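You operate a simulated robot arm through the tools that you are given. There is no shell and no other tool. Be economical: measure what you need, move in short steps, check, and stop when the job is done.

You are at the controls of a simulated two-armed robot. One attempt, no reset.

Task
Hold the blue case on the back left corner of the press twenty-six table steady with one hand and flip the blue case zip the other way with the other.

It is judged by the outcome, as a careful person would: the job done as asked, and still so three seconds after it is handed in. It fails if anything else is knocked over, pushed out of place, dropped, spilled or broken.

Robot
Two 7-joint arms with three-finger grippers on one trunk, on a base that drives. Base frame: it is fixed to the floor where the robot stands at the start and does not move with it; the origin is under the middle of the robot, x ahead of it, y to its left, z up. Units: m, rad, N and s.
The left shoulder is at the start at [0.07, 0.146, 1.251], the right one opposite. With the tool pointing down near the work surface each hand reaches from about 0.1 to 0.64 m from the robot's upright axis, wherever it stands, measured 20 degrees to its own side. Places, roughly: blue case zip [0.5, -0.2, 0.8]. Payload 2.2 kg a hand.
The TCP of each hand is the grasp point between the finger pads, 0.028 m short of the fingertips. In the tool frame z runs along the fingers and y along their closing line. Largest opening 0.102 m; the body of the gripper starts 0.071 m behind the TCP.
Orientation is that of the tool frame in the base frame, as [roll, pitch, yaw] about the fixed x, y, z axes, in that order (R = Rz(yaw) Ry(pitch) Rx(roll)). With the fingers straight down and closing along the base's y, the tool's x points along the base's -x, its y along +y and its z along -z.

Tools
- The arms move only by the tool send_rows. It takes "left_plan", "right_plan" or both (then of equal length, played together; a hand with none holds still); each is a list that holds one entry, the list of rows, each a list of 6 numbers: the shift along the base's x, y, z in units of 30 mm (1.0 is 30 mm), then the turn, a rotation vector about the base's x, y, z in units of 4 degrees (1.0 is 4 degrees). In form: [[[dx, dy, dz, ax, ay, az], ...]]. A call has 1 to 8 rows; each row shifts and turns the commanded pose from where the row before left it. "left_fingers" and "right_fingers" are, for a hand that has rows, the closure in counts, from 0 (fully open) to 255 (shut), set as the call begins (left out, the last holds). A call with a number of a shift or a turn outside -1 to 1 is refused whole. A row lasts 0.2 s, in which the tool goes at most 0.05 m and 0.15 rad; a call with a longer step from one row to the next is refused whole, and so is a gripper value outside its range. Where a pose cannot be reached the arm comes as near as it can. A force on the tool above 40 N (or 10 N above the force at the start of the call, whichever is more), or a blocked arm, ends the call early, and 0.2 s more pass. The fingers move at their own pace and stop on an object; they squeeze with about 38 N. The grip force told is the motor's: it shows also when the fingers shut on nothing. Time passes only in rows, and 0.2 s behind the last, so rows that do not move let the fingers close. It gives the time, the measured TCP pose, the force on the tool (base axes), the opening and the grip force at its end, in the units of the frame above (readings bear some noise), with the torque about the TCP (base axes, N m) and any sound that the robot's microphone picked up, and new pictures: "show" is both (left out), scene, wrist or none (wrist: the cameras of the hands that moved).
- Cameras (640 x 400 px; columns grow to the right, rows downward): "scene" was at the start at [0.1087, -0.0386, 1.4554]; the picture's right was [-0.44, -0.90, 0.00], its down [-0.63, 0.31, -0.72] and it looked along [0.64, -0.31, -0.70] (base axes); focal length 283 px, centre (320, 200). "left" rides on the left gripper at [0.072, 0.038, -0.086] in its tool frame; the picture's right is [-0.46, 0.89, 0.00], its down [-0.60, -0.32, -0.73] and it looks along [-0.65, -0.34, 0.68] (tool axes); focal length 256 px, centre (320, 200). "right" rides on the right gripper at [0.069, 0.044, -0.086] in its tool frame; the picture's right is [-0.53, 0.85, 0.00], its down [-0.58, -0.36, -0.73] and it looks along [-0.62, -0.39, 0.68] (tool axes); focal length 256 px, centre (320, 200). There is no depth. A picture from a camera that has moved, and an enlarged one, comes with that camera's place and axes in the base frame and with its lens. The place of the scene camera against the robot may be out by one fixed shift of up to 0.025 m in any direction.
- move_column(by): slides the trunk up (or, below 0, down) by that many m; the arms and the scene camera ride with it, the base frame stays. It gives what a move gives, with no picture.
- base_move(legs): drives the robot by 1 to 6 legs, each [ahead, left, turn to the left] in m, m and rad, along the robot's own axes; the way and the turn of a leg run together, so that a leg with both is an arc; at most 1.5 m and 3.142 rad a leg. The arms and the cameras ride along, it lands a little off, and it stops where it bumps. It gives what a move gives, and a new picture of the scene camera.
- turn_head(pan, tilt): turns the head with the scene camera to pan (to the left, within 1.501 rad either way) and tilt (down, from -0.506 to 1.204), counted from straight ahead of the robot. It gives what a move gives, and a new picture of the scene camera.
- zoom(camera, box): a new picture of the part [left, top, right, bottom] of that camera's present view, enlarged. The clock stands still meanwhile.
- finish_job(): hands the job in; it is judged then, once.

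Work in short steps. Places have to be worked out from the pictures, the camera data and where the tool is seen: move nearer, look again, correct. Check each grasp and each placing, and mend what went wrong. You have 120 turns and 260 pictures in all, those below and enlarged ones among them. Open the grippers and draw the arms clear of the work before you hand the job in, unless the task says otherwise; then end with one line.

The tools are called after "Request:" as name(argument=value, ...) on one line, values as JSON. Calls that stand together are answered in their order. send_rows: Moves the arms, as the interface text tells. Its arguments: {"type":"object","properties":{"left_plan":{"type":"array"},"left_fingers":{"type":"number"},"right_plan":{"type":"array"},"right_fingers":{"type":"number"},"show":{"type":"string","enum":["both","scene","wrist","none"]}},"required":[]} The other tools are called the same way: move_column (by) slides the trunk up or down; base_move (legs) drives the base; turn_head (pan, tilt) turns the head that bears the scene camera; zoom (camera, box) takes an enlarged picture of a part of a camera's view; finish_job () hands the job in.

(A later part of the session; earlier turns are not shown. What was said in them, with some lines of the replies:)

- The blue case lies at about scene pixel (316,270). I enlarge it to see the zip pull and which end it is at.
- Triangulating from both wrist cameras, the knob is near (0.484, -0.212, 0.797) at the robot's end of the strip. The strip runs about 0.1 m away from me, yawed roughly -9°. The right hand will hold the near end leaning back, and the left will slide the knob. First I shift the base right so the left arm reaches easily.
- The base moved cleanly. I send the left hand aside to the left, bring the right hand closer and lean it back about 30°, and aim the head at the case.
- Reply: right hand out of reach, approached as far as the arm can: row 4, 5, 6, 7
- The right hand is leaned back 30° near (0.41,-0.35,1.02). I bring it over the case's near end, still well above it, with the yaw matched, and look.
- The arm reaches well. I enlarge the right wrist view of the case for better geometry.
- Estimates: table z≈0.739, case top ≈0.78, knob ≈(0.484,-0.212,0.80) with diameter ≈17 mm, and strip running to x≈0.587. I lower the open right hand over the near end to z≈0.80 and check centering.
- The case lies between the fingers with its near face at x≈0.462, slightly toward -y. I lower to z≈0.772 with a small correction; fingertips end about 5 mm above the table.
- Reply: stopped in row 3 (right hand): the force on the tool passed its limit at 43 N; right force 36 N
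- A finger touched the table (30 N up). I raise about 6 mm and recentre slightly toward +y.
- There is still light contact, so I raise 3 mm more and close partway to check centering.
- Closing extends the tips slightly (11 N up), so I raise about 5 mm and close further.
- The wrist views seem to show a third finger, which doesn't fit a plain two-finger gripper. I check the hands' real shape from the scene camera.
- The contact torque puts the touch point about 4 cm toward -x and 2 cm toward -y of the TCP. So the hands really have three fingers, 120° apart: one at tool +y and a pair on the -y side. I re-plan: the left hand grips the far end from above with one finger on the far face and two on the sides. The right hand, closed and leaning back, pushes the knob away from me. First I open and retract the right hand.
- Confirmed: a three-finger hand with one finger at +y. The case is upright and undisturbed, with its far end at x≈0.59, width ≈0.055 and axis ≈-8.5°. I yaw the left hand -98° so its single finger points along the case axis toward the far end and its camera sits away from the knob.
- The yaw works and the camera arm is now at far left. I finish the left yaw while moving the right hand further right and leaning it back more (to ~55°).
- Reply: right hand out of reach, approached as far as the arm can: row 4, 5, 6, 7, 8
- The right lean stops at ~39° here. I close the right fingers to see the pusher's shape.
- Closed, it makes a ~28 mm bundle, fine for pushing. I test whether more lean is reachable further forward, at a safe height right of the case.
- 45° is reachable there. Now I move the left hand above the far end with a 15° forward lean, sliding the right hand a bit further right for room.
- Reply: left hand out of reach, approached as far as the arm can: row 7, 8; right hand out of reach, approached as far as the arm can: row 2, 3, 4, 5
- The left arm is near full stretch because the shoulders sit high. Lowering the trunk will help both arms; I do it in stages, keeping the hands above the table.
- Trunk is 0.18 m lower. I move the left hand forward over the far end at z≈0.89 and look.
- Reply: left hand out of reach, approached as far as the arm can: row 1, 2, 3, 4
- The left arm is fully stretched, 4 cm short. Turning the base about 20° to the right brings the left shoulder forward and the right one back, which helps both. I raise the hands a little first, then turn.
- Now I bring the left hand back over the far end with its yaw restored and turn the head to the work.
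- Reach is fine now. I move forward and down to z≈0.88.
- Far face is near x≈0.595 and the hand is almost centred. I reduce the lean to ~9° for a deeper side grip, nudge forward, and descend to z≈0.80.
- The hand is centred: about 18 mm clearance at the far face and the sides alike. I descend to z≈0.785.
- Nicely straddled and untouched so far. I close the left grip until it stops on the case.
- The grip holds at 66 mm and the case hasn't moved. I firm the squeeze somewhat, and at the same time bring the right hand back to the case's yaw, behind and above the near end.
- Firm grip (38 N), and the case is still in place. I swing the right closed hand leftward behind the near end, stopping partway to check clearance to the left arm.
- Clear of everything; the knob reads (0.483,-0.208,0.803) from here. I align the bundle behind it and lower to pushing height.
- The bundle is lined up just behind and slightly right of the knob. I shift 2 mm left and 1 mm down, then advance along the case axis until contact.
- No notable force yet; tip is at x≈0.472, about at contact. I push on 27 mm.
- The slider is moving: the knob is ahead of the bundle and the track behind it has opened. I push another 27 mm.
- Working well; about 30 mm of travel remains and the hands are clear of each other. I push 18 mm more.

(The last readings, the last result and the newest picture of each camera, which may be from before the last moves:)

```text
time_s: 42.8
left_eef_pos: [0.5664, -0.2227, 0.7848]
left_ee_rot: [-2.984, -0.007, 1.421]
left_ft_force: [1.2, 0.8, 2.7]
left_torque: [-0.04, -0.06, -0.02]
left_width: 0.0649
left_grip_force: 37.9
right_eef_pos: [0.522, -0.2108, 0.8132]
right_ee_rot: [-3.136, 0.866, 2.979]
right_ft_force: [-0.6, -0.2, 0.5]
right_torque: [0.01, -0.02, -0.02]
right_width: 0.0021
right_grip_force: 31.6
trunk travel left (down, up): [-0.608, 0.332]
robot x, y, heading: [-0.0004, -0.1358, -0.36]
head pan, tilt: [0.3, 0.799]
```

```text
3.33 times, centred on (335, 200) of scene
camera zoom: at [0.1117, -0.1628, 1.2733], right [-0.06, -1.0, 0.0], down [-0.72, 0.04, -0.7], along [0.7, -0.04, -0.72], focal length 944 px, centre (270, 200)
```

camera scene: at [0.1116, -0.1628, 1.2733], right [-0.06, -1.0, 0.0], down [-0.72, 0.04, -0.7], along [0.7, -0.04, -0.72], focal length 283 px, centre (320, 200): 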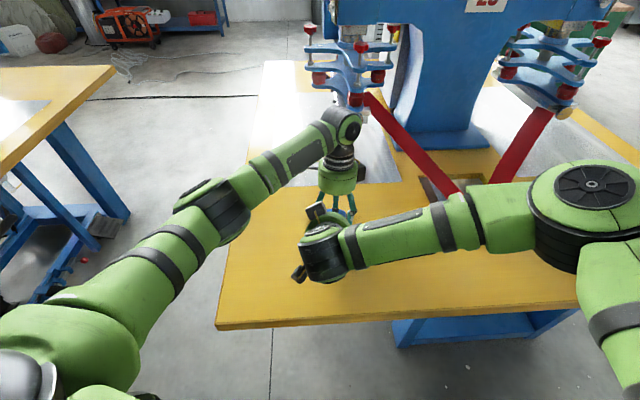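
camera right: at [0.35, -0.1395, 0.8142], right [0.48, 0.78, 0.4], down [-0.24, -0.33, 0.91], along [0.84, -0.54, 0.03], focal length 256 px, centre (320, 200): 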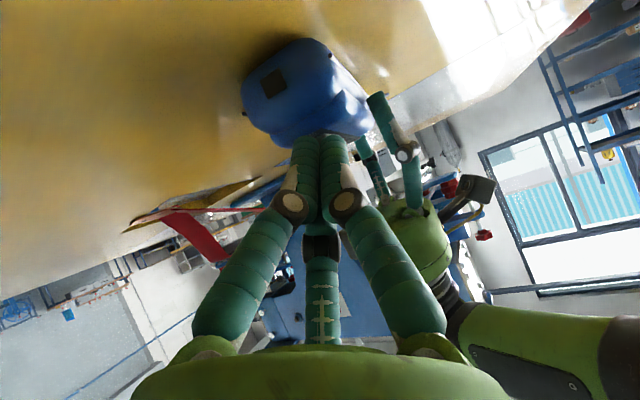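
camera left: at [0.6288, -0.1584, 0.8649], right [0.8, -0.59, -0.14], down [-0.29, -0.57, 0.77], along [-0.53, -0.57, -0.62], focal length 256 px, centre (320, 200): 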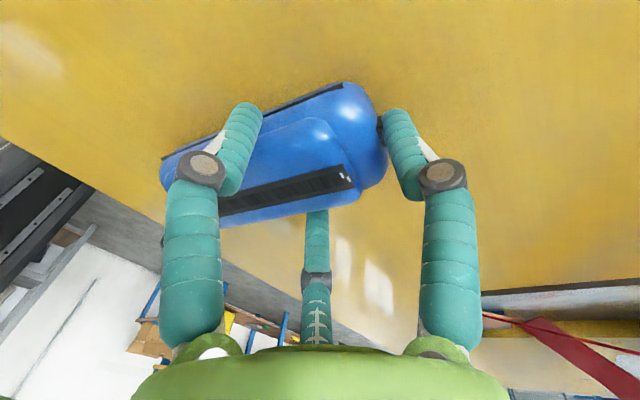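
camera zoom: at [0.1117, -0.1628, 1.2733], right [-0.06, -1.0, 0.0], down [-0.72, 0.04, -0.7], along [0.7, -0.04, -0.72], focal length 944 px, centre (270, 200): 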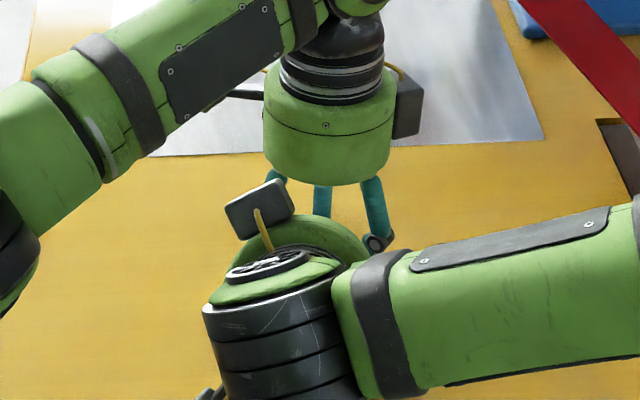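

The slider is ~13 mm short of the far end of the track. I push gently on in small steps until it stops.

Request:
send_rows(right_plan=[[[0.2, -0.03, 0, 0, 0, 0], [0.2, -0.03, 0, 0, 0, 0], [0, 0, 0, 0, 0, 0]]], show="none")

Request:
zoom(camera="left", box=[160, 80, 480, 320])

Request:
zoom(camera="right", box=[220, 60, 460, 240])

```text
time_s: 43.6
left_eef_pos: [0.5673, -0.2231, 0.7842]
left_ee_rot: [-2.983, -0.008, 1.42]
left_ft_force: [0.5, 1.0, 3.2]
left_torque: [-0.03, -0.05, -0.02]
left_width: 0.0652
left_grip_force: 38.8
right_eef_pos: [0.5356, -0.2137, 0.8124]
right_ee_rot: [-3.135, 0.866, 2.98]
right_ft_force: [-0.3, -0.9, 0.0]
right_torque: [0.02, 0.0, -0.04]
right_width: 0.002
right_grip_force: 31.5
trunk travel left (down, up): [-0.608, 0.332]
robot x, y, heading: [-0.0023, -0.1367, -0.363]
head pan, tilt: [0.3, 0.799]
```

```text
1.67 times, centred on (320, 200) of left
camera zoom: at [0.6288, -0.1585, 0.8648], right [0.8, -0.59, -0.14], down [-0.29, -0.57, 0.77], along [-0.53, -0.57, -0.62], focal length 427 px, centre (320, 200)
```

zoom: 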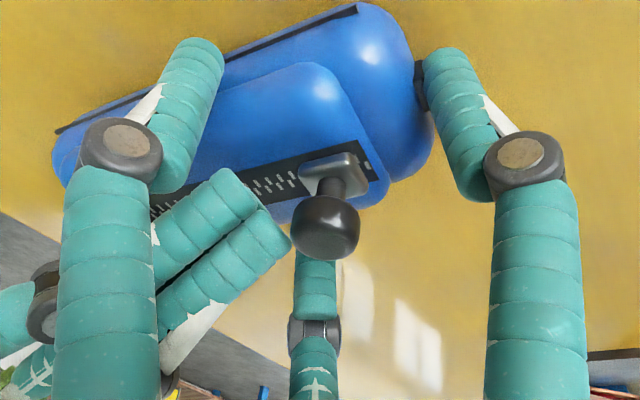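

```text
2.22 times, centred on (340, 150) of right
camera zoom: at [0.434, -0.1518, 0.8154], right [0.48, 0.78, 0.4], down [-0.24, -0.33, 0.91], along [0.84, -0.54, 0.03], focal length 569 px, centre (276, 311)
```

zoom: 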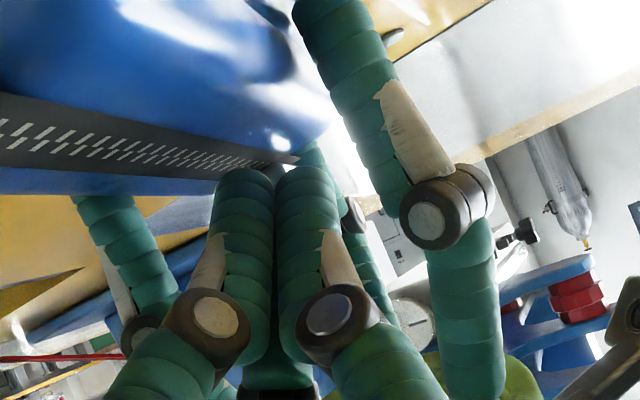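

The slider is nearly at the end marks. I continue a few mm until a firm stop shows in the force.

Request:
send_rows(right_plan=[[[0.12, -0.018, 0, 0, 0, 0], [0.1, -0.015, 0, 0, 0, 0], [0, 0, 0, 0, 0, 0]]], show="none")

Request:
zoom(camera="left", box=[200, 80, 440, 260])

```text
time_s: 44.4
left_eef_pos: [0.5684, -0.2216, 0.7861]
left_ee_rot: [-2.988, -0.007, 1.426]
left_ft_force: [28.7, -1.9, -6.5]
left_torque: [-0.03, 0.43, -0.04]
left_width: 0.0651
left_grip_force: 37.9
right_eef_pos: [0.5414, -0.2119, 0.812]
right_ee_rot: [-3.138, 0.863, 2.984]
right_ft_force: [-29.9, 0.6, 15.0]
right_torque: [-0.21, -0.18, -0.27]
right_width: 0.0019
right_grip_force: 31.8
trunk travel left (down, up): [-0.608, 0.332]
robot x, y, heading: [0.0015, -0.1382, -0.367]
head pan, tilt: [0.3, 0.799]
```

```text
2.22 times, centred on (320, 170) of left
camera zoom: at [0.6296, -0.1571, 0.8655], right [0.8, -0.59, -0.14], down [-0.29, -0.57, 0.77], along [-0.53, -0.57, -0.63], focal length 569 px, centre (320, 267)
```

zoom: 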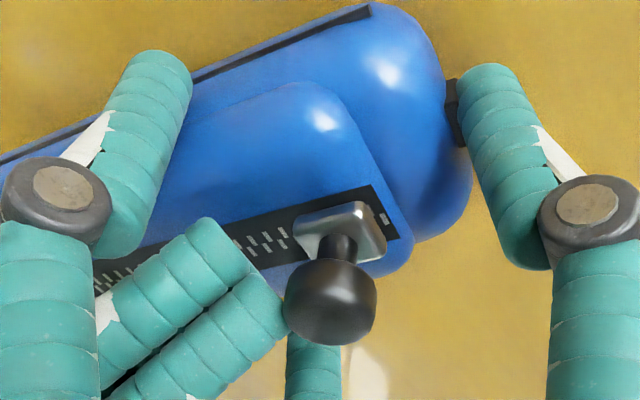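

Firm end stop: 30 N on the right, matched by 29 N in the holding hand. The zip is fully at the other end, so I back the right hand straight off along the same line, then away.

Request:
send_rows(right_plan=[[[-0.3, 0.045, 0, 0, 0, 0], [-0.8, 0.12, 0, 0, 0, 0], [-0.8, 0.12, 0.1, 0, 0, 0], [-0.8, 0.12, 0.3, 0, 0, 0], [-0.8, 0.12, 0.6, 0, 0, 0], [-0.4, -0.5, 0.6, 0, 0, 0], [0, -0.9, 0.6, 0, 0, 0], [0, -0.9, 0.3, 0, 0, 0]]], show="scene")

Request:
zoom(camera="left", box=[80, 60, 480, 360])

```text
time_s: 46.2
left_eef_pos: [0.5665, -0.2235, 0.7855]
left_ee_rot: [-2.986, -0.009, 1.422]
left_ft_force: [-1.3, -0.2, 5.5]
left_torque: [-0.18, -0.1, 0.0]
left_width: 0.0653
left_grip_force: 37.8
right_eef_pos: [0.4253, -0.2665, 0.8878]
right_ee_rot: [-3.137, 0.865, 2.981]
right_ft_force: [0.7, 0.8, 0.4]
right_torque: [0.0, 0.02, 0.01]
right_width: 0.002
right_grip_force: 31.6
trunk travel left (down, up): [-0.608, 0.332]
robot x, y, heading: [-0.0003, -0.1364, -0.363]
head pan, tilt: [0.3, 0.799]
camera scene: at [0.1109, -0.1636, 1.2733], right [-0.06, -1.0, 0.0], down [-0.71, 0.05, -0.7], along [0.7, -0.04, -0.72], focal length 283 px, centre (320, 200)
```

scene: 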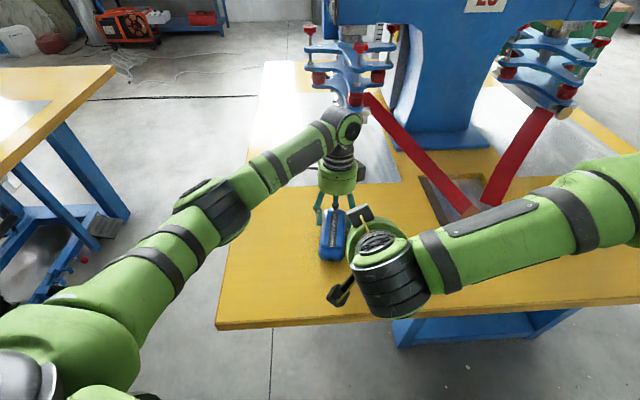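

```text
1.33 times, centred on (280, 210) of left
camera zoom: at [0.6284, -0.1586, 0.8653], right [0.8, -0.59, -0.14], down [-0.29, -0.57, 0.77], along [-0.53, -0.57, -0.63], focal length 341 px, centre (373, 187)
```

zoom: 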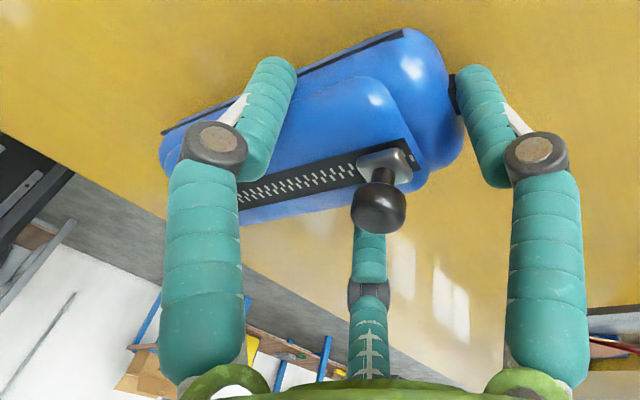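

The zip stays at the far end. I move the right hand further off, and open the left hand in place.

Request:
send_rows(right_plan=[[[0, -0.9, 0.3, 0, 0, 0], [0, -0.9, 0.2, 0, 0, 0], [0, -0.9, 0, 0, 0, 0], [0, 0, 0, 0, 0, 0]]], left_plan=[[[0, 0, 0, 0, 0, 0], [0, 0, 0, 0, 0, 0], [0, 0, 0, 0, 0, 0], [0, 0, 0, 0, 0, 0]]], left_fingers=0, show="both")

```text
time_s: 47.2
left_eef_pos: [0.5681, -0.2222, 0.7854]
left_ee_rot: [-2.982, -0.007, 1.42]
left_ft_force: [0.5, -0.4, 0.2]
left_torque: [-0.04, 0.0, 0.0]
left_width: 0.1022
left_grip_force: 0.0
right_eef_pos: [0.425, -0.3482, 0.9012]
right_ee_rot: [-3.134, 0.864, 2.984]
right_ft_force: [-0.1, 0.2, -0.5]
right_torque: [-0.02, 0.02, -0.01]
right_width: 0.0021
right_grip_force: 30.9
trunk travel left (down, up): [-0.608, 0.332]
robot x, y, heading: [0.0004, -0.1391, -0.363]
head pan, tilt: [0.3, 0.799]
camera scene: at [0.1123, -0.1622, 1.2732], right [-0.06, -1.0, 0.0], down [-0.72, 0.04, -0.7], along [0.7, -0.04, -0.72], focal length 283 px, centre (320, 200)
camera right: at [0.3235, -0.2866, 0.9043], right [0.48, 0.78, 0.4], down [-0.24, -0.33, 0.91], along [0.84, -0.54, 0.03], focal length 256 px, centre (320, 200)
camera left: at [0.6292, -0.158, 0.8645], right [0.8, -0.59, -0.14], down [-0.29, -0.57, 0.77], along [-0.53, -0.57, -0.62], focal length 256 px, centre (320, 200)
```

scene: 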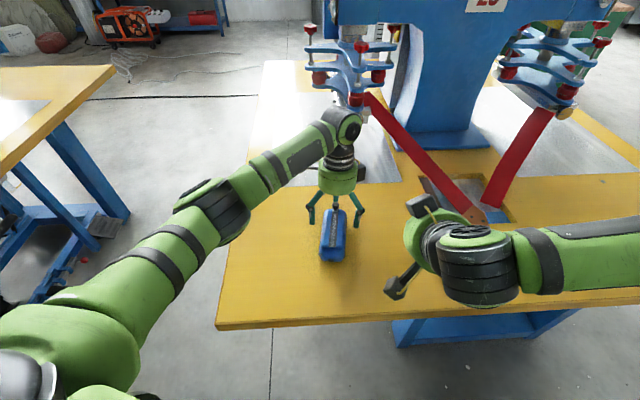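
right: 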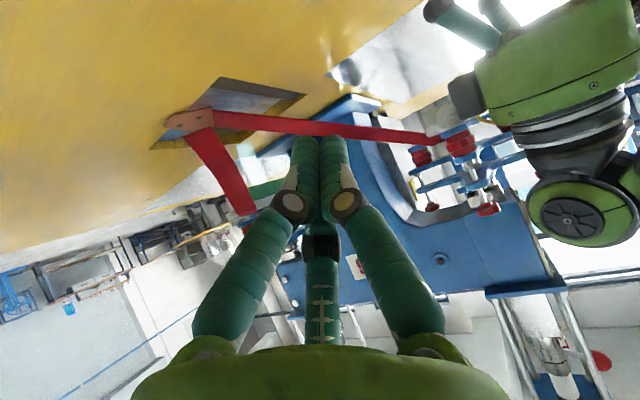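
left: 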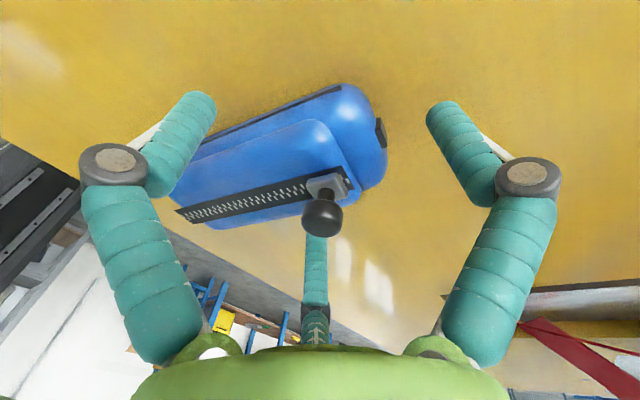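

The left hand is released cleanly. I lift it straight up, then back toward the left, and open the right hand.

Request:
send_rows(left_plan=[[[0, 0, 0.6, 0, 0, 0], [0, 0, 0.8, 0, 0, 0], [0, 0, 0.8, 0, 0, 0], [0, 0, 0.8, 0, 0, 0], [-0.2, 0.2, 0.8, 0, 0, 0], [-0.4, 0.6, 0.6, 0, 0, 0], [-0.5, 0.8, 0.4, 0, 0, 0], [-0.5, 0.8, 0.2, 0, 0, 0]]], right_plan=[[[0, 0, 0, 0, 0, 0], [0, 0, 0, 0, 0, 0], [0, 0, 0, 0, 0, 0], [0, 0, 0, 0, 0, 0], [0, 0, 0, 0, 0, 0], [0, 0, 0, 0, 0, 0], [0, 0, 0, 0, 0, 0], [0, 0, 0, 0, 0, 0]]], right_fingers=0, show="scene")

Request:
zoom(camera="scene", box=[285, 180, 385, 280])

```text
time_s: 49.0
left_eef_pos: [0.5187, -0.1477, 0.936]
left_ee_rot: [-2.982, -0.007, 1.422]
left_ft_force: [0.2, -0.1, 0.2]
left_torque: [-0.02, -0.01, -0.01]
left_width: 0.1018
left_grip_force: 0.1
right_eef_pos: [0.4249, -0.3463, 0.9032]
right_ee_rot: [-3.135, 0.865, 2.981]
right_ft_force: [-0.4, 1.0, 0.2]
right_torque: [0.01, 0.03, -0.02]
right_width: 0.102
right_grip_force: 0.1
trunk travel left (down, up): [-0.608, 0.332]
robot x, y, heading: [0.001, -0.1387, -0.36]
head pan, tilt: [0.3, 0.799]
camera scene: at [0.1115, -0.1617, 1.2733], right [-0.06, -1.0, 0.0], down [-0.72, 0.04, -0.7], along [0.7, -0.04, -0.72], focal length 283 px, centre (320, 200)
```

scene: 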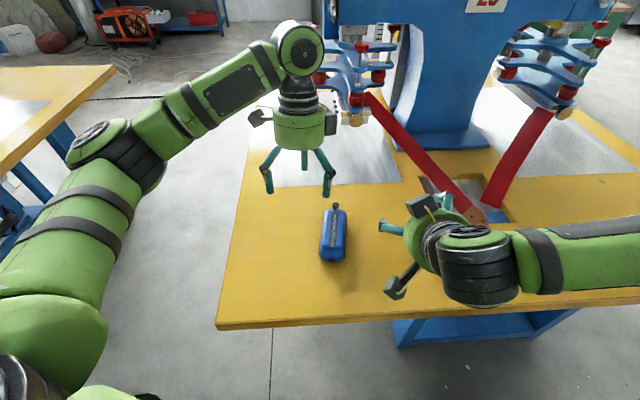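

```text
4.00 times, centred on (335, 230) of scene
camera zoom: at [0.1115, -0.1617, 1.2733], right [-0.06, -1.0, 0.0], down [-0.72, 0.04, -0.7], along [0.7, -0.04, -0.72], focal length 1133 px, centre (260, 80)
```

zoom: 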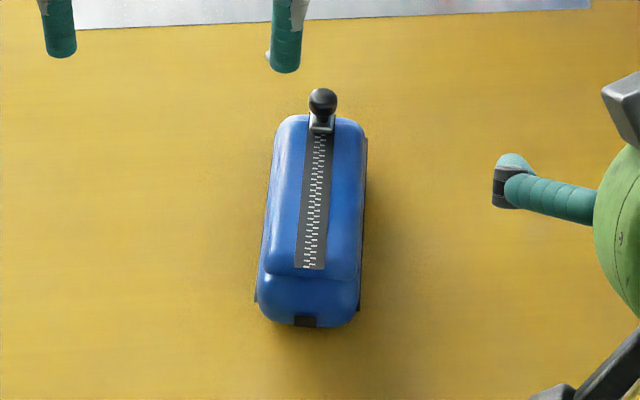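

The zip is fully at the far end, the case stands where it was, and both hands are open and clear. I hand the job in.

Request:
finish_job()

```text
The job is handed in.
```

I held the blue case steady with the left hand and slid its zip to the opposite end of the track with the right. Both hands are open and clear, and nothing else was moved.
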